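You operate a simulated robot arm through the tools that you are given. There is no shell and no other tool. Be economical: measure what you need, move in short steps, check, and stop when the job is done.

You run a simulated robot arm. Do the job below in one go: nothing can be reset, and whatever is moved stays where it is left.

## Task
Stack the plug marked "G" from the shelf of the tall frame on top of the plug labelled "NPT". Put the green cup on top of the yellow plug. Take the blue cup and leave it on the top of the white bench. The order is free.

Only the result counts: the job must be done as asked and must still hold three seconds after the hand-in. Knocking over, shifting, dropping, spilling or breaking anything else fails it.

## Robot
A 6-joint arm with a two-finger parallel gripper on a trunk, on a base that drives. Base frame: it is fixed to the floor where the robot stands at the start and does not move with it; the origin is under the middle of the robot, x ahead of it, y to its left, z up. Units: mm, rad, N and s.
Its first joint turns from -2.007 to 2.007 rad. Places, roughly: blue cup (5x5x4 cm) [-14300, -1100, 800]; green cup (5x5x4 cm) [-14300, -900, 800]; top of the white bench [-9500, -2100, 800]; yellow plug [-11250, 750, 750]. Payload 4.2 kg.
Tool frame: the origin (TCP) lies between the finger pads and is the grasp point; the fingertips stand 23 mm ahead of it; z points along the fingers, y is the line along which they close. The gripper opens to 94 mm. The fingers are 38 mm wide and 10 mm thick; the gripper's body (54 by 96 mm) begins 39 mm behind the TCP.
Orientation is told as [roll, pitch, yaw] about the base's x, y, z axes, in that order, counted from this pose: with the fingers straight down and closing along the base's y, the tool's x points along the base's -x, its y along +y and its z along -z.

## Interface
- The arm moves only by the tool jog_arm. Its argument "motion" is a list that holds one entry, the list of rows, each a list of 7 numbers: the shift along the base's x, y, z in units of 250 mm (1.0 is 250 mm), then the turn, a rotation vector about the base's x, y, z in units of 60 degrees (1.0 is 60 degrees), then the gripper command, from -1 (shut) to 1 (fully open), values between in proportion. In form: [[[x, y, z, ax, ay, az, jaw], ...]]. A call has 1 to 10 rows; each row is the pose to reach, as a shift and turn from the pose commanded when the call began. A call with a number of a shift or a turn outside -1 to 1 is refused whole. Each row takes 0.2 s and may step no farther than 50 mm and 0.15 rad from the row before; otherwise, or with a gripper value out of range, the whole call is refused. A pose out of reach is approached as far as the arm can. The call stops where the force on the tool passes 40 N (or 10 N more than at its start, if that is more) or the arm is blocked; 0.2 s more then pass. Each finger travels about 108 mm/s and halts on what it meets, pressing with about 42 N; the grip force reading is that of the motor and also rises with nothing between the fingers. The clock runs only during rows and for 0.2 s after the last one: add rows that repeat a pose to give the fingers time. The reply holds the time, the measured pose of the TCP, the force on the tool along the base axes, the opening and the grip force, in the units named above and with some noise, with the torque about the TCP (base axes, N m) and any sound that the robot's microphone picked up.
- Cameras (640 x 400 px; columns grow to the right, rows downward): "scene" is now at [232.4, 184.5, 1355.2]; the picture's right is [-0.10, -0.99, 0.00], its down [-0.70, 0.07, -0.71] and it looks along [0.70, -0.07, -0.71] (base axes); focal length 261 px, centre (320, 200). "wrist" rides on the gripper at [86, 16, -75] in the tool frame; the picture's right is [-0.18, 0.98, 0.00], its down [-0.58, -0.11, -0.81] and it looks along [-0.79, -0.15, 0.59] (tool axes); focal length 243 px, centre (320, 200).
- grab_frame(camera): a new picture of that camera. The clock stands still meanwhile.
- lift_body(by): slides the trunk up (or, below 0, down) by that many mm; the arm and the scene camera ride with it, the base frame stays. It gives what a move gives, with no picture.
- steer(legs): drives the robot by 1 to 6 legs, each [ahead, turn to the left] in mm and rad, along the robot's own axes; the way and the turn of a leg run together, so that a leg with both is an arc; at most 1500 mm and 3.142 rad a leg. The arm and the cameras ride along, it lands a little off, and it stops where it bumps. It gives what a move gives.
- pan_tilt(pan, tilt): turns the head with the scene camera to pan (to the left, within 1.396 rad either way) and tilt (down, from -0.506 to 1.204), counted from straight ahead of the robot. It gives what a move gives.
- probe_pixels(camera, pixels): for up to 12 pixels [column, row] of the newest picture of that camera ("zoom" is the newest enlarged one), the place [x, y, z] in the base frame of the surface seen there, good to about 2 mm. The clock stands still meanwhile.
- enlarge(camera, box): a new picture of the part [left, top, right, bottom] of that camera's present view, enlarged. The clock stands still meanwhile.
- finish_job(): hands the job in; it is judged then, once.

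Go step by step. Measure first, check grasps and placings, and put right what went wrong. The budget is 110 turns and 78 pictures, counting those below and the enlarged ones. Unless the task says otherwise, let go and move clear before handing in, and close with one line.

The tools are called after "Call:" as name(argument=value, ...) on one line, values as JSON. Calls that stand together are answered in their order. jog_arm: Moves the arm, as the interface text tells. Its arguments: {"type":"object","properties":{"motion":{"type":"array","items":{"type":"array","items":{"type":"array","items":{"type":"number"}}}}},"required":["motion"]} The other tools are called the same way: lift_body (by) slides the trunk up or down; steer (legs) drives the base; pan_tilt (pan, tilt) turns the head that bears the scene camera; grab_frame (camera) takes a picture; probe_pixels (camera, pixels) gives the place of the surface under pixels of a picture; enlarge (camera, box) takes an enlarged picture of a part of a camera's view; finish_job () hands the job in.

At the start:

```text
time_s: 0.0
tool_pos: [501.7, -27.1, 1082.1]
ee_rot: [-0.001, 0.0, -0.001]
force: [-0.4, -0.1, 0.8]
ft_torque: [-0.02, -0.01, 0.01]
grip_width: 93.6
grip_force: 0.1
trunk travel left (down, up): [-725.0, 265.0]
robot x, y, heading: [3.7, -7.4, 0.001]
head pan, tilt: [-0.101, 0.784]
```

scene: 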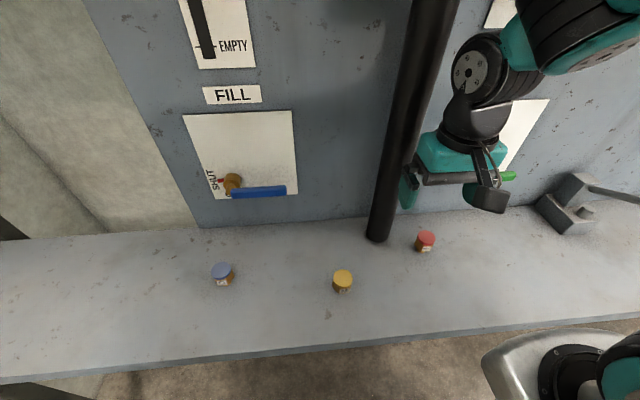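
wrist: 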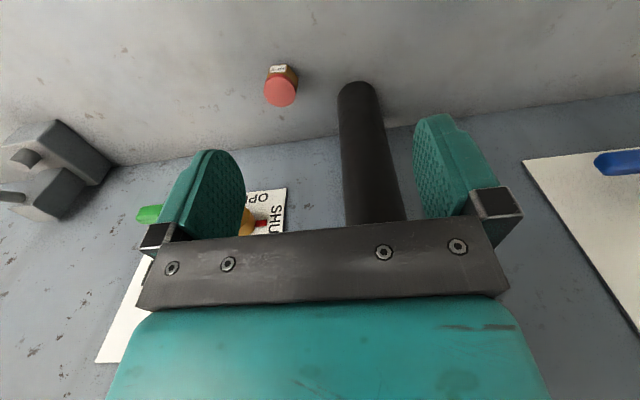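

The picture shows three capped plugs on a bench here (blue 222,272; yellow 342,280; red 425,240), with labels. I'll enlarge them to read the labels.

Call:
enlarge(camera="scene", box=[190, 220, 450, 310])

Call:
probe_pixels(camera="scene", pixels=[[222, 268], [342, 276], [425, 237], [222, 284], [300, 320], [380, 150]])

Call:
pan_tilt(pan=1.39, tilt=0.3)

Call:
grab_frame(camera="scene")

```text
2.46 times, centred on (320, 265) of scene
```

zoom: 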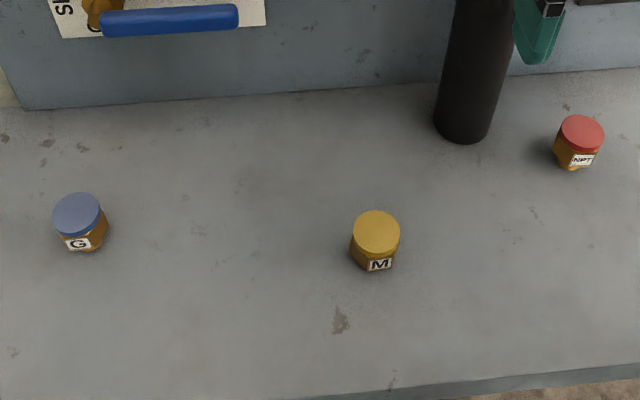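

```text
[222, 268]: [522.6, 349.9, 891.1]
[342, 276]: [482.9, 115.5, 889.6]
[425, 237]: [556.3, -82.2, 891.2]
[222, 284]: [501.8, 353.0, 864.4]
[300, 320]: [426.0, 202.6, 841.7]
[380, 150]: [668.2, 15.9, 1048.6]
```

```text
time_s: 1.6
tool_pos: [501.9, -27.5, 1082.9]
ee_rot: [0.001, 0.0, 0.001]
force: [-0.1, 0.7, -0.2]
ft_torque: [0.0, -0.01, 0.02]
grip_width: 94.2
grip_force: 0.0
trunk travel left (down, up): [-725.0, 265.0]
robot x, y, heading: [1.3, -8.1, 0.005]
head pan, tilt: [1.389, 0.3]
```

```text
74 pictures are left
```

scene: 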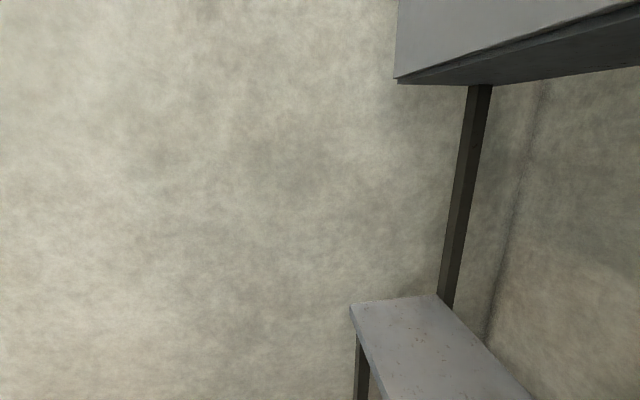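

Blue-capped plug is "G" (on this bench), yellow is "M", red is "NPT". I'll look the other way and ahead to see whether this is the tall frame.

Call:
pan_tilt(pan=0, tilt=0.1)

Call:
grab_frame(camera="scene")

Call:
pan_tilt(pan=-1.39, tilt=0.3)

Call:
grab_frame(camera="scene")

```text
time_s: 3.1
tool_pos: [501.8, -28.4, 1081.6]
ee_rot: [0.0, -0.001, 0.0]
force: [0.7, -0.2, -0.4]
ft_torque: [-0.02, 0.0, -0.02]
grip_width: 94.3
grip_force: 0.0
trunk travel left (down, up): [-725.0, 265.0]
robot x, y, heading: [0.7, -1.5, -0.003]
head pan, tilt: [0.0, 0.099]
```

```text
73 pictures are left
```

scene: 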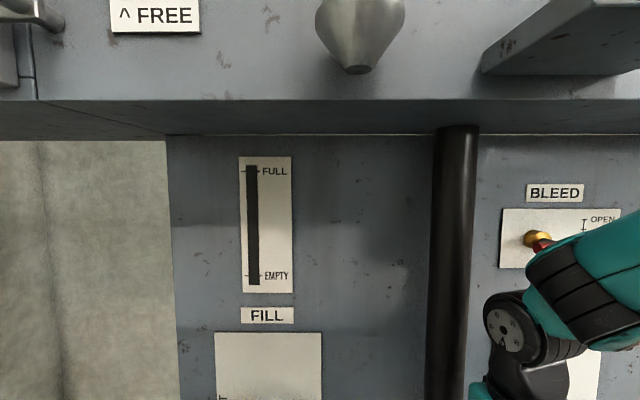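

```text
time_s: 4.7
tool_pos: [502.3, -27.9, 1083.4]
ee_rot: [0.0, -0.001, 0.001]
force: [0.6, 0.0, 0.0]
ft_torque: [0.04, -0.02, 0.01]
grip_width: 94.1
grip_force: 0.0
trunk travel left (down, up): [-725.0, 265.0]
robot x, y, heading: [-1.0, -1.8, 0.003]
head pan, tilt: [-1.389, 0.3]
```

```text
72 pictures are left
```

scene: 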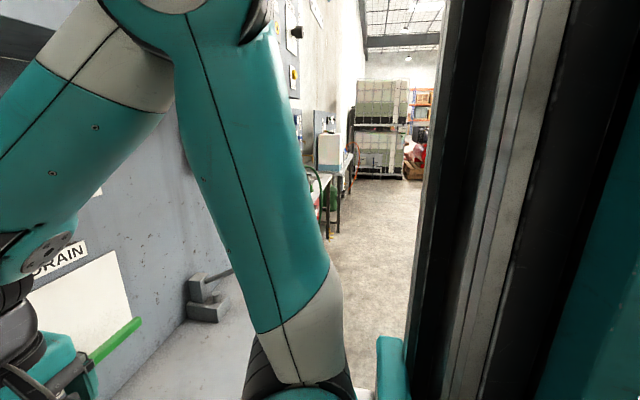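

This is a tall press-like frame with a shelf, but similar plugs may stand elsewhere, so I'll scout before touching. I back off a bit and turn to look.

Call:
steer(legs=[[-500, 0], [0, 1.5]])

Call:
pan_tilt(pan=1.0, tilt=0.2)

Call:
grab_frame(camera="scene")

```text
time_s: 11.2
tool_pos: [-416.3, 493.4, 1081.9]
ee_rot: [0.0, 0.0, 1.475]
force: [0.5, 0.1, -0.2]
ft_torque: [-0.01, 0.0, 0.02]
grip_width: 93.8
grip_force: 0.0
trunk travel left (down, up): [-725.0, 265.0]
robot x, y, heading: [-489.0, -4.3, 1.475]
head pan, tilt: [-1.389, 0.3]
```

```text
time_s: 13.3
tool_pos: [-416.7, 495.3, 1083.0]
ee_rot: [-0.001, 0.001, 1.474]
force: [0.7, -0.3, 0.2]
ft_torque: [0.02, 0.0, 0.03]
grip_width: 93.7
grip_force: 0.0
trunk travel left (down, up): [-725.0, 265.0]
robot x, y, heading: [-493.2, -3.9, 1.475]
head pan, tilt: [1.0, 0.201]
```

```text
71 pictures are left
```

scene: 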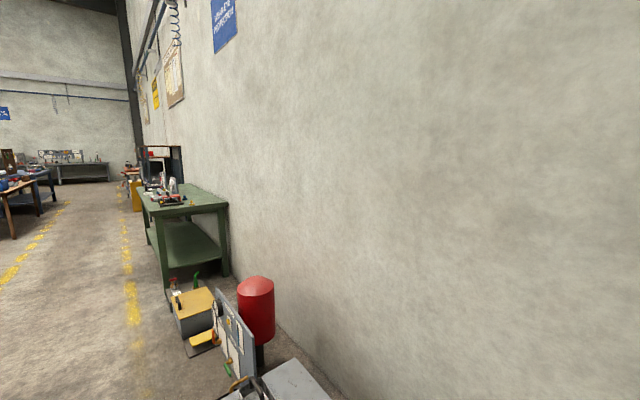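

Call:
steer(legs=[[0, 1.64]])

Call:
pan_tilt(pan=0, tilt=0.2)

Call:
grab_frame(camera="scene")

Call:
enlarge(camera="scene", box=[230, 60, 430, 185])

```text
time_s: 17.7
tool_pos: [-990.6, 35.1, 1082.0]
ee_rot: [0.0, 0.0, 3.115]
force: [0.3, 0.2, 0.1]
ft_torque: [0.02, 0.01, 0.02]
grip_width: 93.9
grip_force: 0.1
trunk travel left (down, up): [-725.0, 265.0]
robot x, y, heading: [-490.1, 1.8, 3.115]
head pan, tilt: [1.0, 0.201]
```

```text
time_s: 19.0
tool_pos: [-989.8, 35.4, 1083.1]
ee_rot: [0.0, -0.001, 3.116]
force: [-0.2, -0.1, -0.2]
ft_torque: [0.02, -0.01, 0.0]
grip_width: 93.9
grip_force: 0.1
trunk travel left (down, up): [-725.0, 265.0]
robot x, y, heading: [-489.6, -2.0, 3.12]
head pan, tilt: [0.0, 0.201]
```

```text
70 pictures are left
```

scene: 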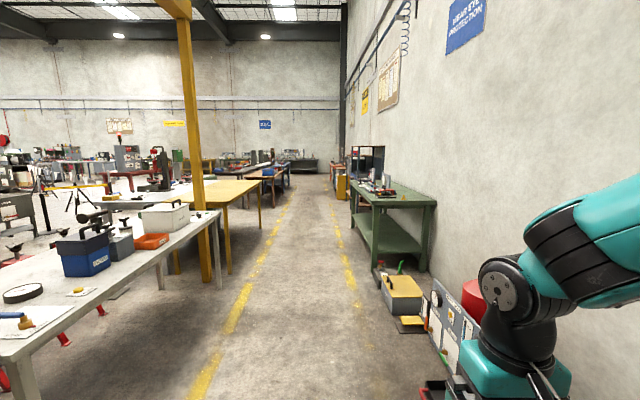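

```text
3.20 times, centred on (330, 122) of scene
```

zoom: 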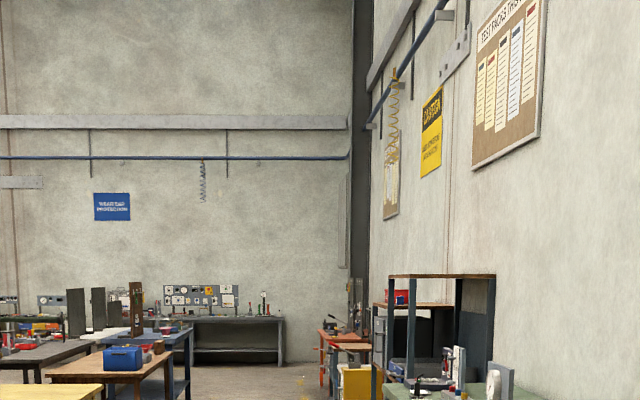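

The corridor ahead (pixels 200–350) leads down to the far benches. I'll measure the corridor edges before driving.

Call:
probe_pixels(camera="scene", pixels=[[220, 210], [352, 205], [374, 262], [262, 190], [290, 186], [335, 180], [310, 172], [348, 190], [389, 184], [420, 345], [384, 305], [300, 300]])

Call:
enlarge(camera="scene", box=[250, 140, 410, 240])

```text
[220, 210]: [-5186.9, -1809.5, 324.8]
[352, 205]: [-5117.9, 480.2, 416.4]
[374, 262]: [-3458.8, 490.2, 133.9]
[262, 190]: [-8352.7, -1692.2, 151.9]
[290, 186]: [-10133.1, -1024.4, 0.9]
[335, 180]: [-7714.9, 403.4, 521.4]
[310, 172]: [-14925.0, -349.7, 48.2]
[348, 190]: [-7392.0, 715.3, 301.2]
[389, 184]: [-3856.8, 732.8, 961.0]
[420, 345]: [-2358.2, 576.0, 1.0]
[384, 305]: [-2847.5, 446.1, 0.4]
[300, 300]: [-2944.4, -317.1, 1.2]
```

```text
4.00 times, centred on (330, 190) of scene
```

zoom: 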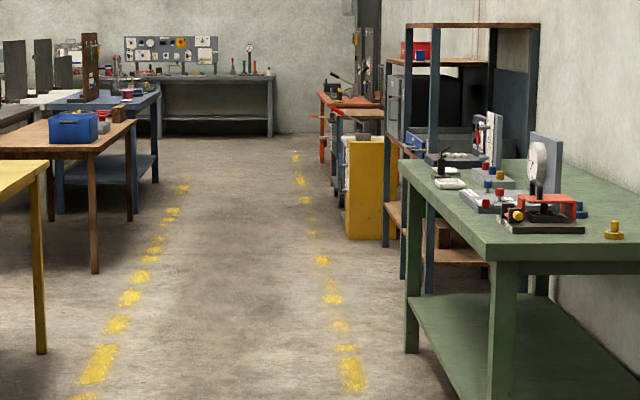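

The aisle runs from about y = -1000 to y = 400 and is clear. I drive down its middle.

Call:
steer(legs=[[0, 0.05], [1500, 0], [1500, 0], [1500, 0], [1500, 0], [1500, 0]])

Call:
grab_frame(camera="scene")

```text
time_s: 55.2
tool_pos: [-8542.0, -303.0, 1082.2]
ee_rot: [0.0, 0.002, -3.103]
force: [0.3, -0.5, 0.4]
ft_torque: [0.01, -0.01, -0.04]
grip_width: 94.0
grip_force: 0.0
trunk travel left (down, up): [-725.0, 265.0]
robot x, y, heading: [-8039.7, -306.6, -3.102]
head pan, tilt: [0.0, 0.201]
```

```text
67 pictures are left
```

scene: 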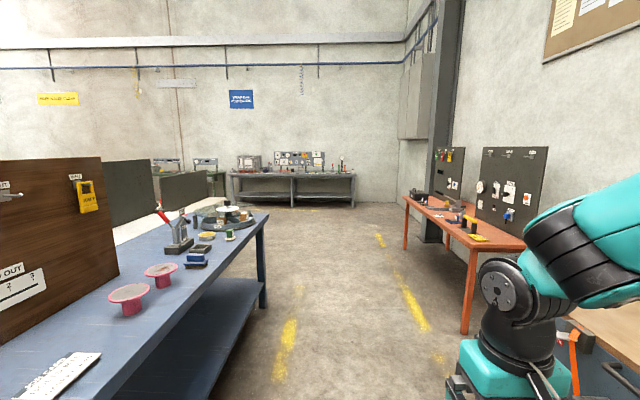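

The orange bench at right (410–520, 200–245) should hold the yellow plug, and the far bench (230–355, 170) the cups. I enlarge both.

Call:
enlarge(camera="scene", box=[390, 140, 550, 240])

Call:
probe_pixels(camera="scene", pixels=[[260, 222], [200, 340], [405, 250], [466, 330], [440, 207], [234, 204], [355, 205], [350, 178], [130, 225]])

Call:
enlarge(camera="scene", box=[140, 130, 370, 260])

```text
4.00 times, centred on (470, 190) of scene
```

zoom: 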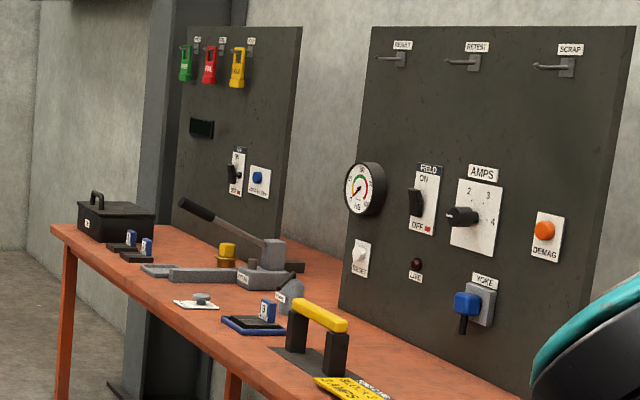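

```text
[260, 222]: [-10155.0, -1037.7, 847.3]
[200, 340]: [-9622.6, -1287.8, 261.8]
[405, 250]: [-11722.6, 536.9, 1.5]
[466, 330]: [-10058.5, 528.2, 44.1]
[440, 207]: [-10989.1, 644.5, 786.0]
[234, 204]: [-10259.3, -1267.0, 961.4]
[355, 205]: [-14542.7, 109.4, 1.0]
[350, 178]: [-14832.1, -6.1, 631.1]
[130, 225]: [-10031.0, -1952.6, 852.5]
```

```text
2.78 times, centred on (255, 195) of scene
```

zoom: 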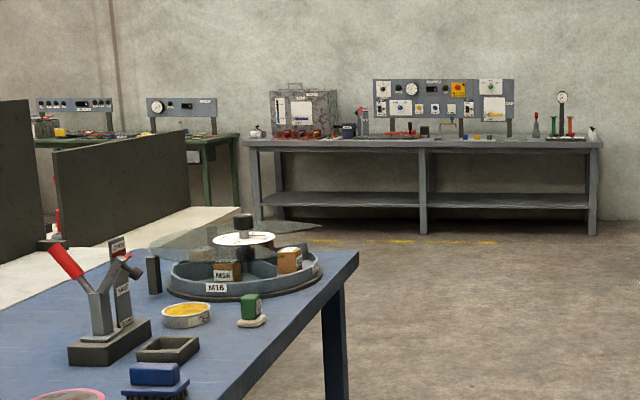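

The yellow plug stands at zoom (227,250) beside a long-levered tool; the far bench has the cups. I drive on toward the far bench.

Call:
steer(legs=[[1500, 0], [1500, 0], [1500, 0], [0, 0.43], [560, 0], [0, -0.47]])

Call:
pan_tilt(pan=0, tilt=0.4)

Call:
grab_frame(camera="scene")

```text
time_s: 82.1
tool_pos: [-13543.7, -730.5, 1081.7]
ee_rot: [0.001, 0.0, -3.115]
force: [-0.3, -0.5, 0.1]
ft_torque: [-0.02, 0.01, -0.01]
grip_width: 93.8
grip_force: 0.0
trunk travel left (down, up): [-725.0, 265.0]
robot x, y, heading: [-13037.1, -742.3, -3.119]
head pan, tilt: [0.0, 0.201]
```

```text
time_s: 82.9
tool_pos: [-13543.2, -730.5, 1082.0]
ee_rot: [0.0, 0.0, -3.115]
force: [0.1, -0.2, 0.0]
ft_torque: [0.02, 0.02, -0.04]
grip_width: 94.0
grip_force: 0.1
trunk travel left (down, up): [-725.0, 265.0]
robot x, y, heading: [-13043.7, -741.3, -3.116]
head pan, tilt: [0.0, 0.4]
```

```text
64 pictures are left
```

scene: 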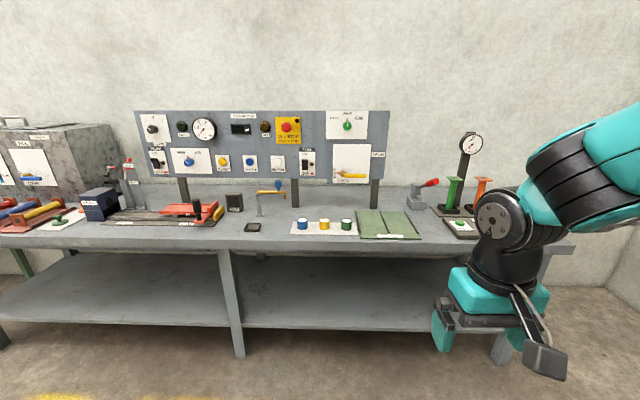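

Cups (blue 303,224; yellow 324,224; green 346,224) sit on a white pad. I measure them.

Call:
enlarge(camera="scene", box=[240, 170, 440, 260])

Call:
probe_pixels(camera="scene", pixels=[[303, 219], [303, 227], [325, 219], [346, 220], [346, 227], [293, 233], [356, 233], [258, 200], [372, 220], [320, 243], [276, 185], [320, 290]])

```text
3.20 times, centred on (340, 215) of scene
```

zoom: 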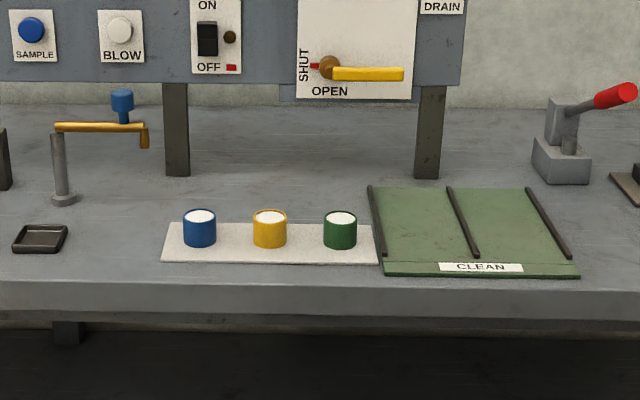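

```text
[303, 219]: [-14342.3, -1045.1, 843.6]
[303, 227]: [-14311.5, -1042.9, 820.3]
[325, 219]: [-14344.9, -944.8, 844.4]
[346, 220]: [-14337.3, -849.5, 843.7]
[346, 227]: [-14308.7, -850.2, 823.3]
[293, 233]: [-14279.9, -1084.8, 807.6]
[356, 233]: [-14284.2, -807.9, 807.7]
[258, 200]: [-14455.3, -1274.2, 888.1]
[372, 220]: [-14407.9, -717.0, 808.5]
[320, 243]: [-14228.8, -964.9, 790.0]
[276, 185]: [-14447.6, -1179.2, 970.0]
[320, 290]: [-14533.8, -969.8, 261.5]
```

Green cup centre is about (-14335, -850), blue about (-14337, -1044), rims at z≈844, standing on a pad at z≈806. I drive up to the bench.

Call:
steer(legs=[[0, 0.233], [690, 0], [0, -0.258]])

Call:
pan_tilt(pan=0, tilt=0.75)

Call:
grab_frame(camera="scene")

Call:
grab_frame(camera="wrist")

```text
time_s: 88.3
tool_pos: [-14199.8, -903.9, 1082.8]
ee_rot: [0.001, 0.0, -3.127]
force: [0.4, -0.3, -0.4]
ft_torque: [0.0, 0.02, 0.01]
grip_width: 94.0
grip_force: 0.1
trunk travel left (down, up): [-725.0, 265.0]
robot x, y, heading: [-13699.6, -919.4, -3.133]
head pan, tilt: [0.0, 0.4]
```

```text
time_s: 89.2
tool_pos: [-14199.0, -903.7, 1082.2]
ee_rot: [-0.001, 0.0, -3.126]
force: [-0.3, -0.2, 0.8]
ft_torque: [0.03, -0.02, -0.03]
grip_width: 94.0
grip_force: 0.1
trunk travel left (down, up): [-725.0, 265.0]
robot x, y, heading: [-13697.9, -923.1, -3.131]
head pan, tilt: [0.0, 0.75]
```

```text
62 pictures are left
```

scene: 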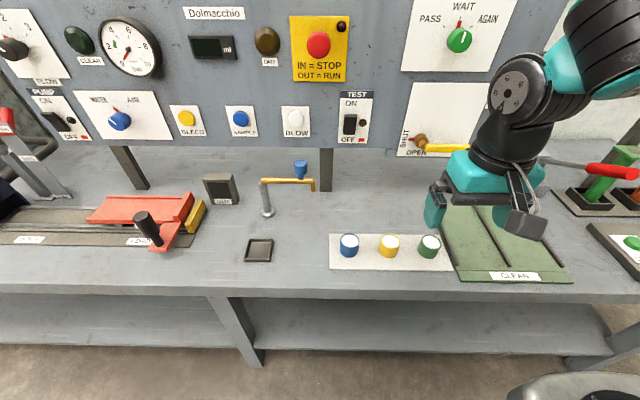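

```text
61 pictures are left
```

wrist: 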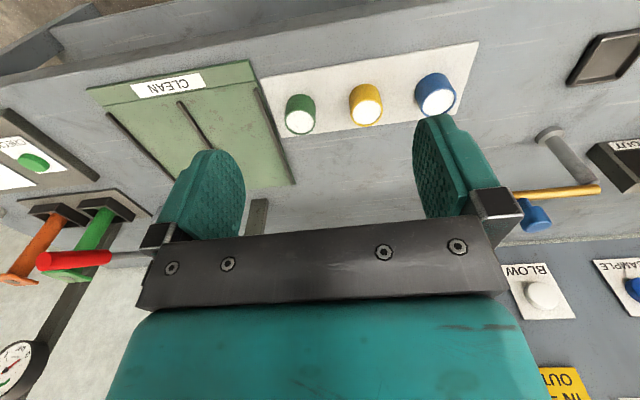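

Cups are visible at (348,245), (389,245), (428,246). I zoom and probe the rims precisely.

Call:
enlarge(camera="scene", box=[320, 220, 460, 280])

```text
4.57 times, centred on (390, 250) of scene
```

zoom: 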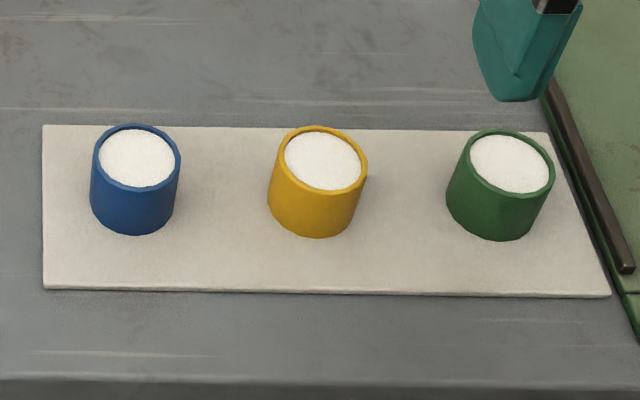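

Call:
probe_pixels(camera="zoom", pixels=[[137, 158], [95, 155], [177, 160], [137, 127], [134, 190], [511, 163], [470, 152], [551, 178], [515, 131], [500, 194], [580, 240], [548, 96]])

```text
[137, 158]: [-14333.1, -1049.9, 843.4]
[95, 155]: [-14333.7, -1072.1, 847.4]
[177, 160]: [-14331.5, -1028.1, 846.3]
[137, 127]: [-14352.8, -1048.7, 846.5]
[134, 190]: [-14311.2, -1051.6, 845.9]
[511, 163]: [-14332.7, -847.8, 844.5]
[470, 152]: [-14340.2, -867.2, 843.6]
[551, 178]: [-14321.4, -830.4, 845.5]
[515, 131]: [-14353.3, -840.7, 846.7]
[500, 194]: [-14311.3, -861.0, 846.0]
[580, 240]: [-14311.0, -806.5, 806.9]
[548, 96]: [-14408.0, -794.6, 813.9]
```

The cups hold white powder, so I must keep them level. Green cup centre is (-14332, -849), rim 846; I move over it, half-close the jaw, and come down part way.

Call:
jog_arm(motion=[[[-0.133, 0.055, 0, 0, 0, 0, 0.36], [-0.266, 0.11, 0, 0, 0, 0, 0.36], [-0.399, 0.164, 0, 0, 0, 0, 0.36], [-0.532, 0.219, 0, 0, 0, 0, 0.36], [-0.532, 0.219, -0.19, 0, 0, 0, 0.36], [-0.532, 0.219, -0.38, 0, 0, 0, 0.36], [-0.532, 0.219, -0.57, 0, 0, 0, 0.36], [-0.532, 0.219, -0.68, 0, 0, 0, 0.36], [-0.532, 0.219, -0.68, 0, 0, 0, 0.36]]])

Call:
grab_frame(camera="wrist")

Call:
enlarge(camera="scene", box=[320, 160, 520, 285])

```text
time_s: 91.2
tool_pos: [-14334.2, -848.7, 913.3]
ee_rot: [-0.001, -0.002, -3.125]
force: [-0.5, 0.0, 0.1]
ft_torque: [-0.02, 0.05, 0.01]
grip_width: 64.0
grip_force: 0.0
trunk travel left (down, up): [-725.0, 265.0]
robot x, y, heading: [-13698.3, -922.4, -3.124]
head pan, tilt: [0.0, 0.75]
```

```text
59 pictures are left
```

wrist: 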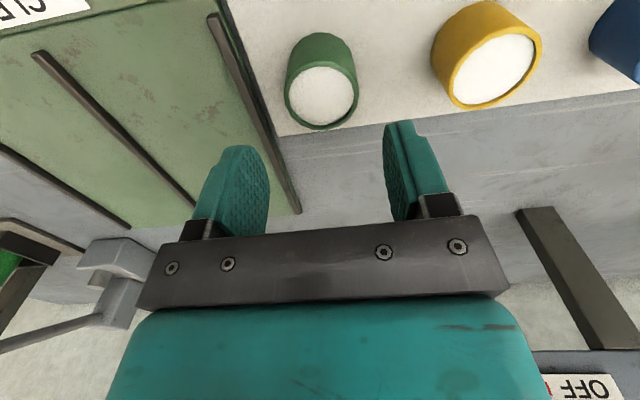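

```text
3.20 times, centred on (420, 222) of scene
```

zoom: 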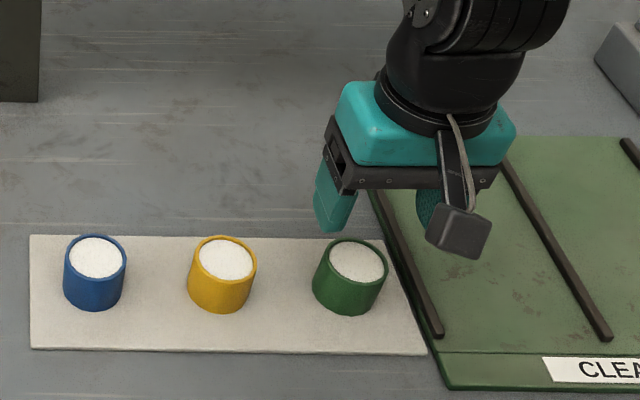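

Both fingers are above the cup; I confirm the cup position through the wrist camera before descending.

Call:
probe_pixels(camera="wrist", pixels=[[321, 95], [286, 95], [357, 95], [321, 66], [322, 127]])

```text
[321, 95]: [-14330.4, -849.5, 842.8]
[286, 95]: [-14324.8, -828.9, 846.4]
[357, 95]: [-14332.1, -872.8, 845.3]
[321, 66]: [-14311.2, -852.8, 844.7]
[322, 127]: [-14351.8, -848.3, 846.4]
```

Centre agrees (-14331, -850). I go down to z≈834 and close.

Call:
jog_arm(motion=[[[0.008, -0.004, -0.16, 0, 0, 0, 0.36], [0.01, -0.006, -0.31, 0, 0, 0, 0.36], [0.01, -0.006, -0.316, 0, 0, 0, 0.36], [0.01, -0.006, -0.316, 0, 0, 0, 0.0], [0.01, -0.006, -0.316, 0, 0, 0, -0.3], [0.01, -0.006, -0.316, 0, 0, 0, -0.3]]])

Call:
enlarge(camera="scene", box=[320, 160, 520, 285])

```text
time_s: 92.5
tool_pos: [-14330.6, -851.1, 831.6]
ee_rot: [-0.003, 0.001, -3.126]
force: [0.1, 0.7, -0.2]
ft_torque: [-0.05, 0.01, 0.02]
grip_width: 46.9
grip_force: 42.1
trunk travel left (down, up): [-725.0, 265.0]
robot x, y, heading: [-13696.5, -919.2, -3.128]
head pan, tilt: [0.0, 0.75]
```

```text
3.20 times, centred on (420, 222) of scene
```

zoom: 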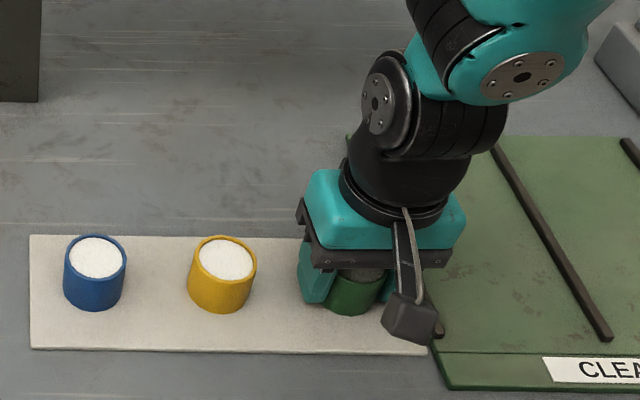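

Held at 46.9 mm width with 42 N. I lift gently.

Call:
jog_arm(motion=[[[0, 0, 0.03, 0, 0, 0, -0.3], [0, 0, 0.12, 0, 0, 0, -0.3], [0, 0, 0.24, 0, 0, 0, -0.3], [0, 0, 0.38, 0, 0, 0, -0.3], [0, 0, 0.52, 0, 0, 0, -0.3], [0, 0, 0.66, 0, 0, 0, -0.3], [0, 0, 0.8, 0, 0, 0, -0.3], [0, 0, 0.92, 0, 0, 0, -0.3], [0, 0, 0.98, 0, 0, 0, -0.3]]])

Call:
grab_frame(camera="wrist")

```text
time_s: 94.5
tool_pos: [-14330.8, -849.9, 1078.7]
ee_rot: [0.0, 0.001, -3.126]
force: [-0.8, 0.2, -0.4]
ft_torque: [0.05, -0.02, -0.02]
grip_width: 46.9
grip_force: 41.8
trunk travel left (down, up): [-725.0, 265.0]
robot x, y, heading: [-13698.7, -921.4, -3.125]
head pan, tilt: [0.0, 0.75]
```

```text
56 pictures are left
```

wrist: 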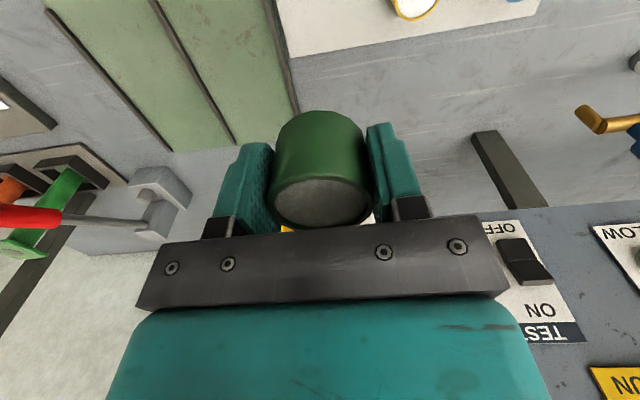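

The cup is held upright with powder level. I retract, back up and drive to face the orange bench.

Call:
jog_arm(motion=[[[0.1, -0.03, 0, 0, 0, 0, -0.3], [0.25, -0.08, 0, 0, 0, 0, -0.3], [0.4, -0.14, 0, 0, 0, 0, -0.3], [0.5, -0.18, 0, 0, 0, 0, -0.3]]])

Call:
steer(legs=[[-700, 0], [0, -2.7486], [1000, 0], [906, 0], [0, 1.161]])

Call:
pan_tilt(pan=0, tilt=0.6)

Call:
grab_frame(camera="scene")

```text
time_s: 95.5
tool_pos: [-14205.6, -893.6, 1078.4]
ee_rot: [-0.001, -0.001, -3.126]
force: [-0.1, -0.4, -1.6]
ft_torque: [-0.01, -0.01, -0.02]
grip_width: 47.1
grip_force: 42.3
trunk travel left (down, up): [-725.0, 265.0]
robot x, y, heading: [-13695.6, -921.9, -3.125]
head pan, tilt: [0.0, 0.75]
```

```text
time_s: 118.0
tool_pos: [-11223.8, 396.5, 1077.8]
ee_rot: [0.001, 0.0, 1.603]
force: [0.0, 0.8, -0.9]
ft_torque: [0.01, 0.02, 0.02]
grip_width: 46.9
grip_force: 42.0
trunk travel left (down, up): [-725.0, 265.0]
robot x, y, heading: [-11241.0, -110.0, 1.602]
head pan, tilt: [0.0, 0.75]
```

```text
time_s: 118.7
tool_pos: [-11223.7, 396.0, 1078.6]
ee_rot: [0.0, 0.0, 1.604]
force: [0.5, 0.6, 0.0]
ft_torque: [-0.01, 0.0, -0.04]
grip_width: 46.7
grip_force: 41.6
trunk travel left (down, up): [-725.0, 265.0]
robot x, y, heading: [-11237.7, -112.8, 1.601]
head pan, tilt: [0.0, 0.6]
```

```text
55 pictures are left
```

scene: 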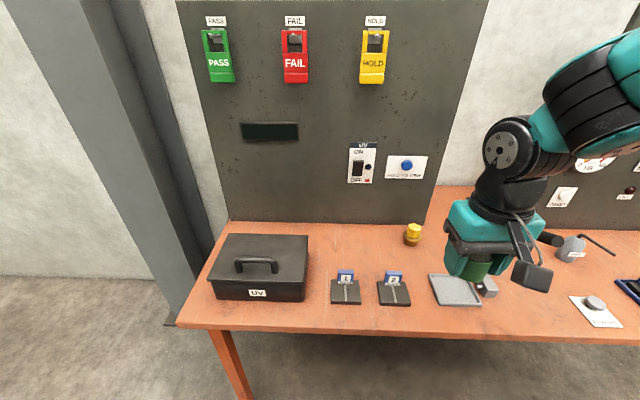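

Call:
enlarge(camera="scene", box=[380, 200, 500, 275])

Call:
probe_pixels(camera="scene", pixels=[[414, 229], [412, 240], [414, 225], [400, 250], [440, 235], [395, 275], [448, 280], [400, 210], [545, 240]])

```text
5.33 times, centred on (440, 238) of scene
```

zoom: 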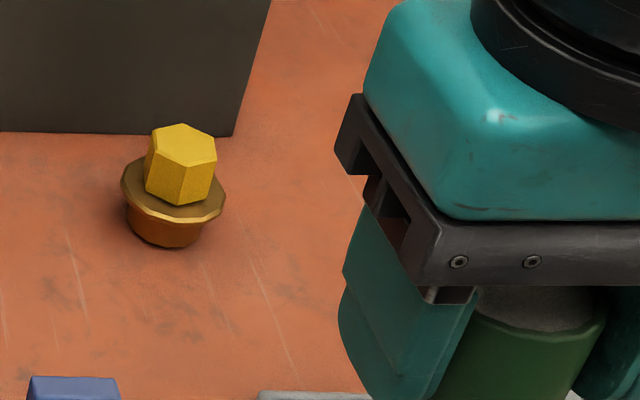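

```text
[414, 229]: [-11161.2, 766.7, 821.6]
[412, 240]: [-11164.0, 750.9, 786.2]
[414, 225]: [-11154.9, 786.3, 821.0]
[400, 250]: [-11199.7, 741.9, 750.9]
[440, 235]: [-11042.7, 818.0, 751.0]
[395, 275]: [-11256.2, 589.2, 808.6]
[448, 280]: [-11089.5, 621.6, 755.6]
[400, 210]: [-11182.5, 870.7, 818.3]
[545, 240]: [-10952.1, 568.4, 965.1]
```

The plug at zoom (180,160) is a flanged brass body with a yellow hex head on top (z≈821). I probe the hex top's corners.

Call:
probe_pixels(camera="zoom", pixels=[[184, 146], [156, 132], [150, 150], [180, 162], [213, 158], [213, 140], [186, 128], [125, 185], [220, 195], [235, 128], [165, 215]])

```text
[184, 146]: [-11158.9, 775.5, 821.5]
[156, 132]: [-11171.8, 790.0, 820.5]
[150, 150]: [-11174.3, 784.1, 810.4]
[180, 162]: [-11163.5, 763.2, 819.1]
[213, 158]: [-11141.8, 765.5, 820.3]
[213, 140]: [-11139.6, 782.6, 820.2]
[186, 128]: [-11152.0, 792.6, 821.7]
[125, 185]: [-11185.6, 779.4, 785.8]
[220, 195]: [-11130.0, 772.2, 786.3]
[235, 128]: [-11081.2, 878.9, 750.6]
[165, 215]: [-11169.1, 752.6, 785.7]
```

Hex top centre is about (-11157, 778, 821). I'm ~890 mm away, so I drive 200 mm closer, then measure pose.

Call:
steer(legs=[[200, 0]])

Call:
enlarge(camera="scene", box=[380, 220, 540, 320])

```text
time_s: 120.3
tool_pos: [-11231.0, 598.2, 1078.5]
ee_rot: [0.0, 0.0, 1.606]
force: [-0.4, 0.8, -1.8]
ft_torque: [0.01, 0.0, -0.03]
grip_width: 47.0
grip_force: 41.9
trunk travel left (down, up): [-725.0, 265.0]
robot x, y, heading: [-11248.1, 88.4, 1.608]
head pan, tilt: [0.0, 0.6]
```

```text
4.00 times, centred on (460, 270) of scene
```

zoom: 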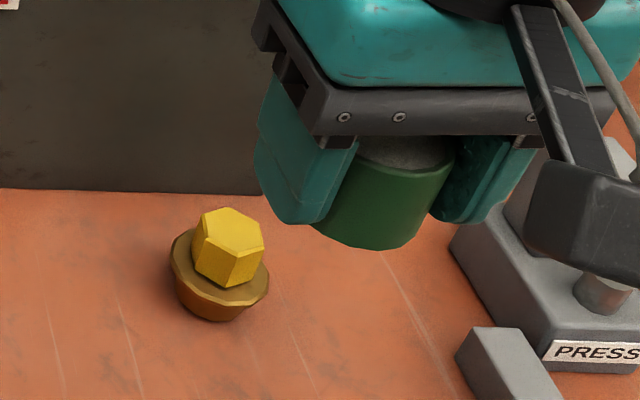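

Call:
probe_pixels(camera="zoom", pixels=[[231, 230], [203, 212], [192, 232], [226, 252], [262, 244], [264, 224], [232, 209], [500, 240], [600, 270], [610, 150], [385, 215], [500, 360]])

Call:
grab_frame(camera="wrist")

```text
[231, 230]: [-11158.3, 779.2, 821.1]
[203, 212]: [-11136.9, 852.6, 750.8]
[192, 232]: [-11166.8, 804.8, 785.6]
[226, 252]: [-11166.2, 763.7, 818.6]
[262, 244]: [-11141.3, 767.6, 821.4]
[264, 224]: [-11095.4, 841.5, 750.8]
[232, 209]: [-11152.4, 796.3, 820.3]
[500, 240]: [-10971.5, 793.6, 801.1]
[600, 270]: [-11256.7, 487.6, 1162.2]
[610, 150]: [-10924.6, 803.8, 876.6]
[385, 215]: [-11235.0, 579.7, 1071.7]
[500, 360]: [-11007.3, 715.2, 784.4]
```

```text
52 pictures are left
```

wrist: 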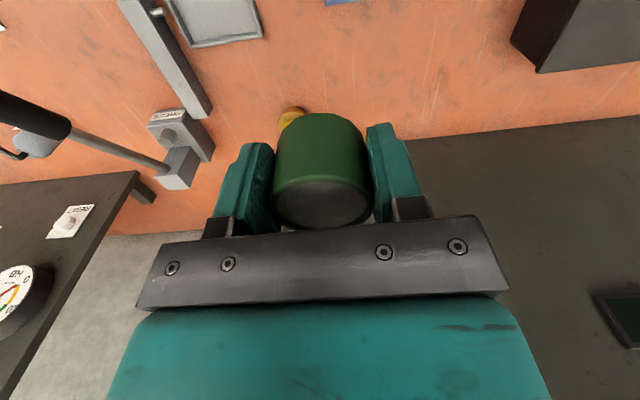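

The hex centre is (-11158, 778.5, 821). I move over it at height, then descend partway and check clearances to the lever (handle near -10952, 568, 965).

Call:
jog_arm(motion=[[[0.03, 0.07, 0, 0, 0, 0, -0.3], [0.09, 0.22, 0, 0, 0, 0, -0.3], [0.15, 0.37, 0, 0, 0, 0, -0.3], [0.21, 0.52, 0, 0, 0, 0, -0.3], [0.27, 0.66, 0, 0, 0, 0, -0.3], [0.292, 0.721, 0, 0, 0, 0, -0.3], [0.292, 0.721, -0.12, 0, 0, 0, -0.3], [0.292, 0.721, -0.28, 0, 0, 0, -0.3], [0.292, 0.721, -0.4, 0, 0, 0, -0.3], [0.292, 0.721, -0.44, 0, 0, 0, -0.3]]])

Call:
grab_frame(camera="scene")

Call:
grab_frame(camera="wrist")

```text
time_s: 122.5
tool_pos: [-11157.9, 776.5, 968.9]
ee_rot: [0.001, 0.0, 1.606]
force: [-0.6, 0.0, -1.0]
ft_torque: [0.0, 0.0, 0.01]
grip_width: 47.0
grip_force: 41.8
trunk travel left (down, up): [-725.0, 265.0]
robot x, y, heading: [-11246.1, 86.8, 1.603]
head pan, tilt: [0.0, 0.6]
```

```text
51 pictures are left
```

scene: 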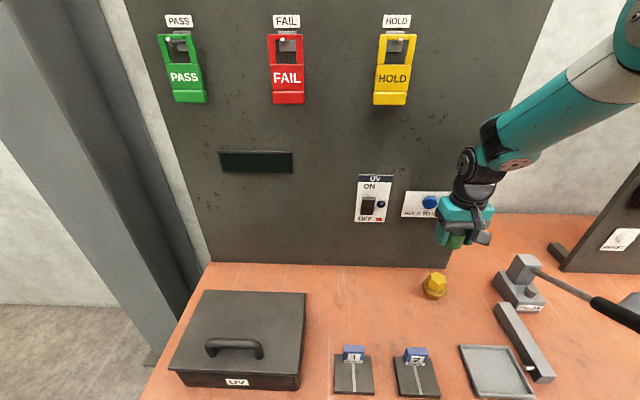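

```text
50 pictures are left
```

wrist: 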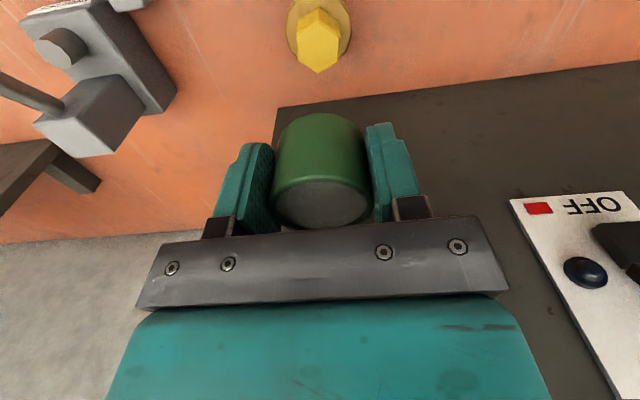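

Clear of everything; the arm is well above the lever. I descend to z≈865 and check alignment.

Call:
jog_arm(motion=[[[0, 0.006, -0.12, 0, 0, 0, -0.3], [0, 0.008, -0.26, 0, 0, 0, -0.3], [0, 0.008, -0.38, 0, 0, 0, -0.3], [0, 0.008, -0.41, 0, 0, 0, -0.3], [0, 0.008, -0.41, 0, 0, 0, -0.3]]])

Call:
enlarge(camera="scene", box=[380, 220, 500, 310])

Call:
grab_frame(camera="wrist")

```text
time_s: 123.7
tool_pos: [-11157.4, 780.0, 865.8]
ee_rot: [0.001, 0.002, 1.606]
force: [0.2, -0.2, -0.8]
ft_torque: [0.02, 0.0, 0.0]
grip_width: 46.8
grip_force: 41.4
trunk travel left (down, up): [-725.0, 265.0]
robot x, y, heading: [-11244.7, 87.3, 1.605]
head pan, tilt: [0.0, 0.6]
```

```text
4.44 times, centred on (440, 265) of scene
```

zoom: 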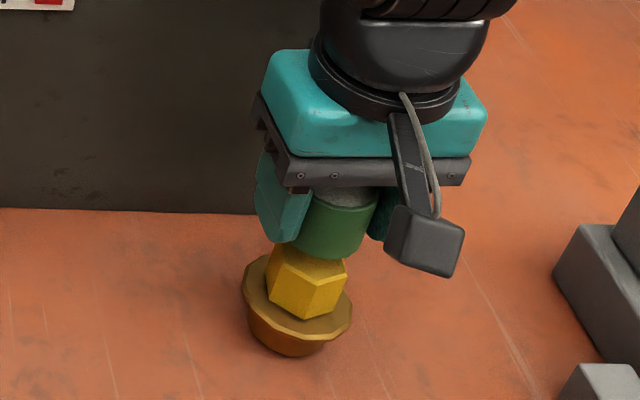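

```text
48 pictures are left
```

wrist: 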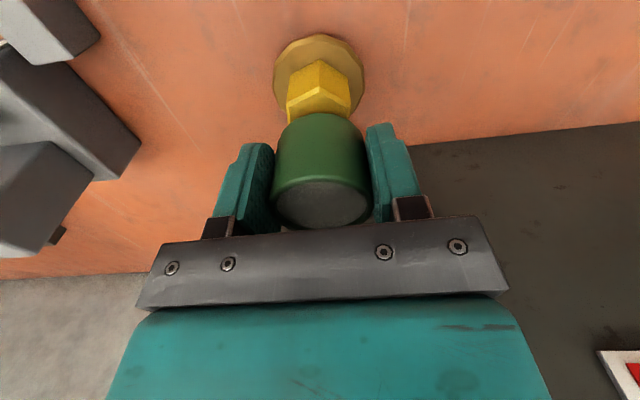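

Well aligned. I lower slowly to about 1 mm above and feel for contact.

Call:
jog_arm(motion=[[[0, -0.004, -0.04, 0, 0, 0, -0.3], [0, -0.004, -0.06, 0, 0, 0, -0.3], [0, -0.004, -0.068, 0, 0, 0, -0.3], [0, -0.004, -0.072, 0, 0, 0, -0.3], [0, -0.004, -0.072, 0, 0, 0, -0.3]]])

```text
time_s: 124.9
tool_pos: [-11157.3, 779.9, 848.4]
ee_rot: [0.002, 0.002, 1.608]
force: [-0.6, -0.4, -1.4]
ft_torque: [0.01, -0.01, -0.01]
grip_width: 46.7
grip_force: 42.0
trunk travel left (down, up): [-725.0, 265.0]
robot x, y, heading: [-11249.5, 84.5, 1.604]
head pan, tilt: [0.0, 0.6]
```

Call:
jog_arm(motion=[[[0, -0.004, -0.004, 0, 0, 0, -0.3], [0, -0.004, -0.006, 0, 0, 0, -0.3], [0, -0.004, -0.008, 0, 0, 0, -0.3], [0, -0.004, -0.008, 0, 0, 0, -0.3]]])

Call:
enlarge(camera="scene", box=[400, 235, 480, 295])

```text
time_s: 125.9
tool_pos: [-11157.9, 778.8, 845.5]
ee_rot: [0.001, -0.001, 1.606]
force: [0.2, -0.3, 1.2]
ft_torque: [-0.03, -0.02, -0.01]
grip_width: 46.8
grip_force: 42.1
trunk travel left (down, up): [-725.0, 265.0]
robot x, y, heading: [-11244.9, 88.9, 1.6]
head pan, tilt: [0.0, 0.6]
```

```text
6.67 times, centred on (440, 265) of scene
```

zoom: 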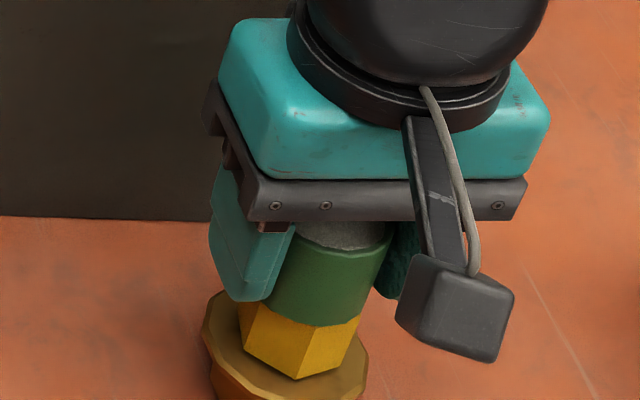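

Force went from -1.4 to +1.2 N: near contact. I press down a further millimetre.

Call:
jog_arm(motion=[[[0, 0, -0.002, 0, 0, 0, -0.3], [0, 0, -0.004, 0, 0, 0, -0.3], [0, 0, -0.004, 0, 0, 0, -0.3]]])

```text
time_s: 126.7
tool_pos: [-11157.8, 777.9, 846.8]
ee_rot: [0.001, -0.003, 1.607]
force: [-1.5, -0.9, 8.6]
ft_torque: [-0.02, 0.01, -0.01]
grip_width: 47.2
grip_force: 42.3
trunk travel left (down, up): [-725.0, 265.0]
robot x, y, heading: [-11247.6, 88.4, 1.61]
head pan, tilt: [0.0, 0.6]
```

Contact at 8.6 N. I open gradually and hold still, then rise.

Call:
jog_arm(motion=[[[0, 0, 0.002, 0, 0, 0, 0.0], [0, 0, 0.002, 0, 0, 0, 0.1], [0, 0, 0.002, 0, 0, 0, 0.2], [0, 0, 0.002, 0, 0, 0, 0.3], [0, 0, 0.002, 0, 0, 0, 0.4], [0, 0, 0.002, 0, 0, 0, 0.4]]])

Call:
grab_frame(camera="wrist")

```text
time_s: 128.1
tool_pos: [-11157.8, 777.9, 845.7]
ee_rot: [0.001, 0.001, 1.604]
force: [-0.3, 0.2, -0.3]
ft_torque: [0.0, 0.0, 0.0]
grip_width: 65.7
grip_force: 0.1
trunk travel left (down, up): [-725.0, 265.0]
robot x, y, heading: [-11244.9, 93.0, 1.603]
head pan, tilt: [0.0, 0.6]
```

```text
46 pictures are left
```

wrist: 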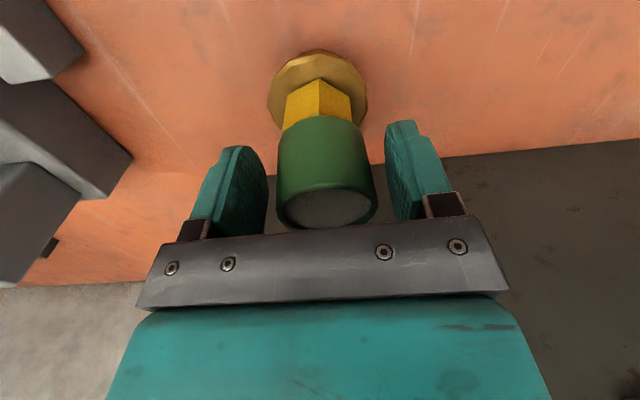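

The cup stands on the hex head, fingers free either side. I rise straight up and look.

Call:
jog_arm(motion=[[[0, 0, 0.06, 0, 0, 0, 0.4], [0, 0, 0.16, 0, 0, 0, 0.4], [0, 0, 0.32, 0, 0, 0, 0.4], [0, 0, 0.5, 0, 0, 0, 0.4], [0, 0, 0.7, 0, 0, 0, 0.4], [0, 0, 0.9, 0, 0, 0, 0.4], [0, -0.2, 0.93, 0, 0, 0, 0.4], [0, -0.4, 0.93, 0, 0, 0, 0.4], [0, -0.6, 0.93, 0, 0, 0, 0.4], [-0.1, -0.72, 0.93, 0, 0, 0, 0.4]]])

Call:
enlarge(camera="scene", box=[360, 210, 520, 310])

```text
refused: row 7 steps farther than a row can; nothing moved
```

```text
4.00 times, centred on (440, 260) of scene
```

zoom: 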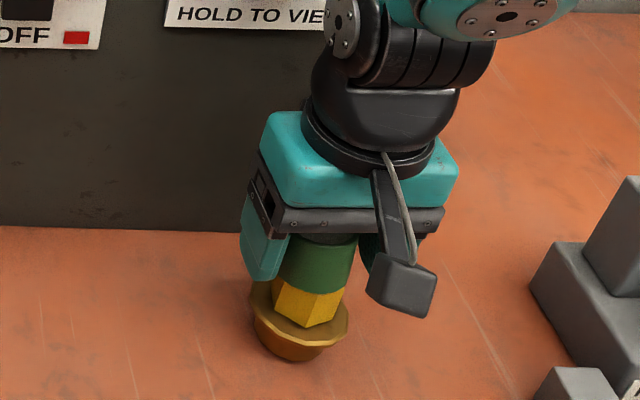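

Call:
jog_arm(motion=[[[0, 0, 0.06, 0, 0, 0, 0.4], [0, 0, 0.16, 0, 0, 0, 0.4], [0, 0, 0.32, 0, 0, 0, 0.4], [0, 0, 0.5, 0, 0, 0, 0.4], [0, 0, 0.7, 0, 0, 0, 0.4], [0, 0, 0.9, 0, 0, 0, 0.4], [0, -0.18, 0.93, 0, 0, 0, 0.4], [0, -0.36, 0.93, 0, 0, 0, 0.4], [-0.05, -0.54, 0.93, 0, 0, 0, 0.4], [-0.15, -0.7, 0.93, 0, 0, 0, 0.4]]])

Call:
enlarge(camera="scene", box=[360, 210, 520, 310])

```text
time_s: 130.3
tool_pos: [-11194.7, 607.0, 1078.5]
ee_rot: [0.001, 0.0, 1.607]
force: [-1.0, 0.1, -0.6]
ft_torque: [-0.01, 0.0, -0.02]
grip_width: 65.8
grip_force: 0.1
trunk travel left (down, up): [-725.0, 265.0]
robot x, y, heading: [-11244.9, 88.1, 1.604]
head pan, tilt: [0.0, 0.6]
```

```text
4.00 times, centred on (440, 260) of scene
```

zoom: 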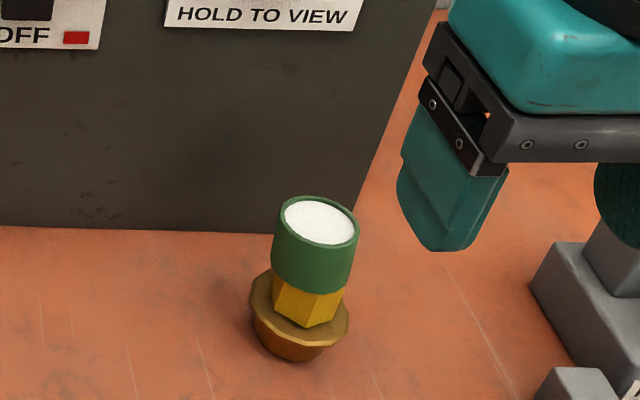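

Green cup sits level and full on the yellow plug. I back off, turn toward the cups, and glance left at the white bench.

Call:
steer(legs=[[-400, 0], [0, 1.81]])

Call:
pan_tilt(pan=1.39, tilt=0.4)

Call:
grab_frame(camera="scene")

```text
time_s: 137.2
tool_pos: [-11748.5, -387.3, 1078.6]
ee_rot: [0.0, 0.001, -2.857]
force: [0.7, -0.3, 0.2]
ft_torque: [-0.01, 0.03, -0.01]
grip_width: 65.8
grip_force: 0.1
trunk travel left (down, up): [-725.0, 265.0]
robot x, y, heading: [-11236.1, -313.6, -2.861]
head pan, tilt: [0.0, 0.6]
```

```text
time_s: 138.7
tool_pos: [-11749.6, -388.0, 1077.6]
ee_rot: [0.0, 0.0, -2.856]
force: [1.2, 0.2, 0.6]
ft_torque: [-0.02, -0.03, 0.01]
grip_width: 65.6
grip_force: 0.0
trunk travel left (down, up): [-725.0, 265.0]
robot x, y, heading: [-11236.1, -310.4, -2.858]
head pan, tilt: [1.389, 0.4]
```

```text
43 pictures are left
```

scene: 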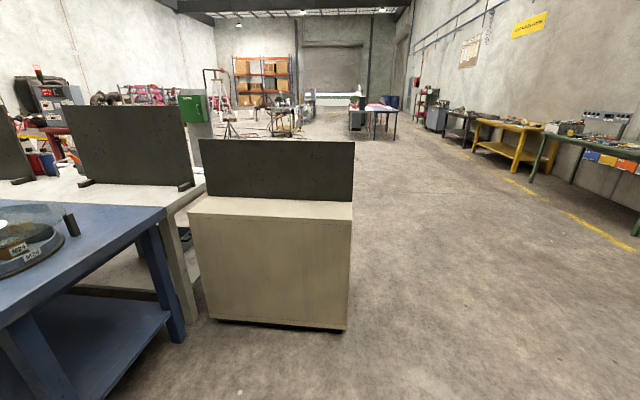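

A white-topped bench shows at left (60–205, 185) behind the blue bench, and a cream cabinet (190–350, 210) at its end. I probe both.

Call:
probe_pixels(camera="scene", pixels=[[150, 197], [195, 195], [45, 190], [80, 200], [200, 175], [270, 210], [195, 222], [345, 225], [205, 205], [160, 170], [270, 180], [20, 190]])

Call:
enlarge(camera="scene", box=[0, 60, 260, 260])

```text
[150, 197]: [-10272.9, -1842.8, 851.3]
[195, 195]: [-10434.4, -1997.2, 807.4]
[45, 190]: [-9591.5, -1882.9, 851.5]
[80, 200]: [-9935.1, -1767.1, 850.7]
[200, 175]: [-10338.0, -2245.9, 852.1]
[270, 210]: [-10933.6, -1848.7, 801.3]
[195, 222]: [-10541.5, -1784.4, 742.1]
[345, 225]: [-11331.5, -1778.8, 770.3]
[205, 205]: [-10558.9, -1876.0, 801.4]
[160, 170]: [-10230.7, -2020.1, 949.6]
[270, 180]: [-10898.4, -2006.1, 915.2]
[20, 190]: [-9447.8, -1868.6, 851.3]
```

```text
2.00 times, centred on (130, 160) of scene
```

zoom: 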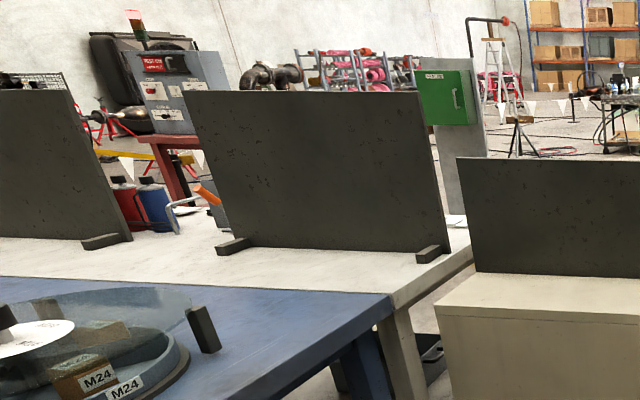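

The white bench top is z≈851 with its near corner around (-10400, -1780), reachable from the aisle end near (-10750, -1250). Now back to the cups for the blue one.

Call:
steer(legs=[[0, -0.01], [1300, 0], [1250, 0], [0, -0.267]])

Call:
pan_tilt(pan=0, tilt=0.75)

Call:
enlarge(camera="scene", box=[300, 160, 520, 298])

```text
time_s: 152.4
tool_pos: [-14201.5, -940.0, 1078.6]
ee_rot: [0.0, -0.001, -3.131]
force: [-0.1, -0.5, -0.1]
ft_torque: [-0.01, -0.01, 0.04]
grip_width: 65.6
grip_force: 0.1
trunk travel left (down, up): [-725.0, 265.0]
robot x, y, heading: [-13689.0, -1004.0, -3.138]
head pan, tilt: [1.389, 0.4]
```

```text
time_s: 153.9
tool_pos: [-14201.0, -939.1, 1078.4]
ee_rot: [0.0, 0.0, -3.132]
force: [-0.2, -0.8, 0.1]
ft_torque: [0.02, -0.04, 0.0]
grip_width: 65.7
grip_force: 0.1
trunk travel left (down, up): [-725.0, 265.0]
robot x, y, heading: [-13685.1, -1004.6, -3.137]
head pan, tilt: [0.0, 0.75]
```

```text
2.90 times, centred on (410, 229) of scene
```

zoom: 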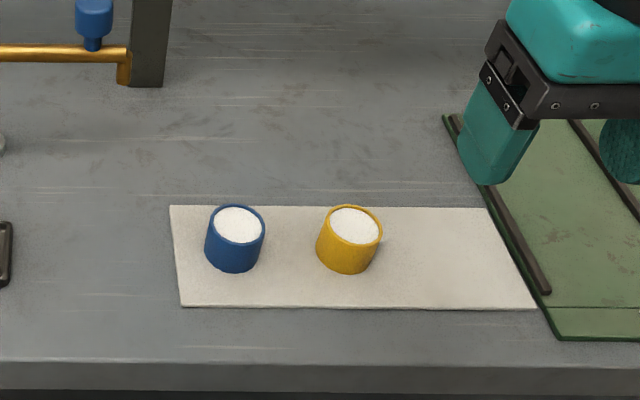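

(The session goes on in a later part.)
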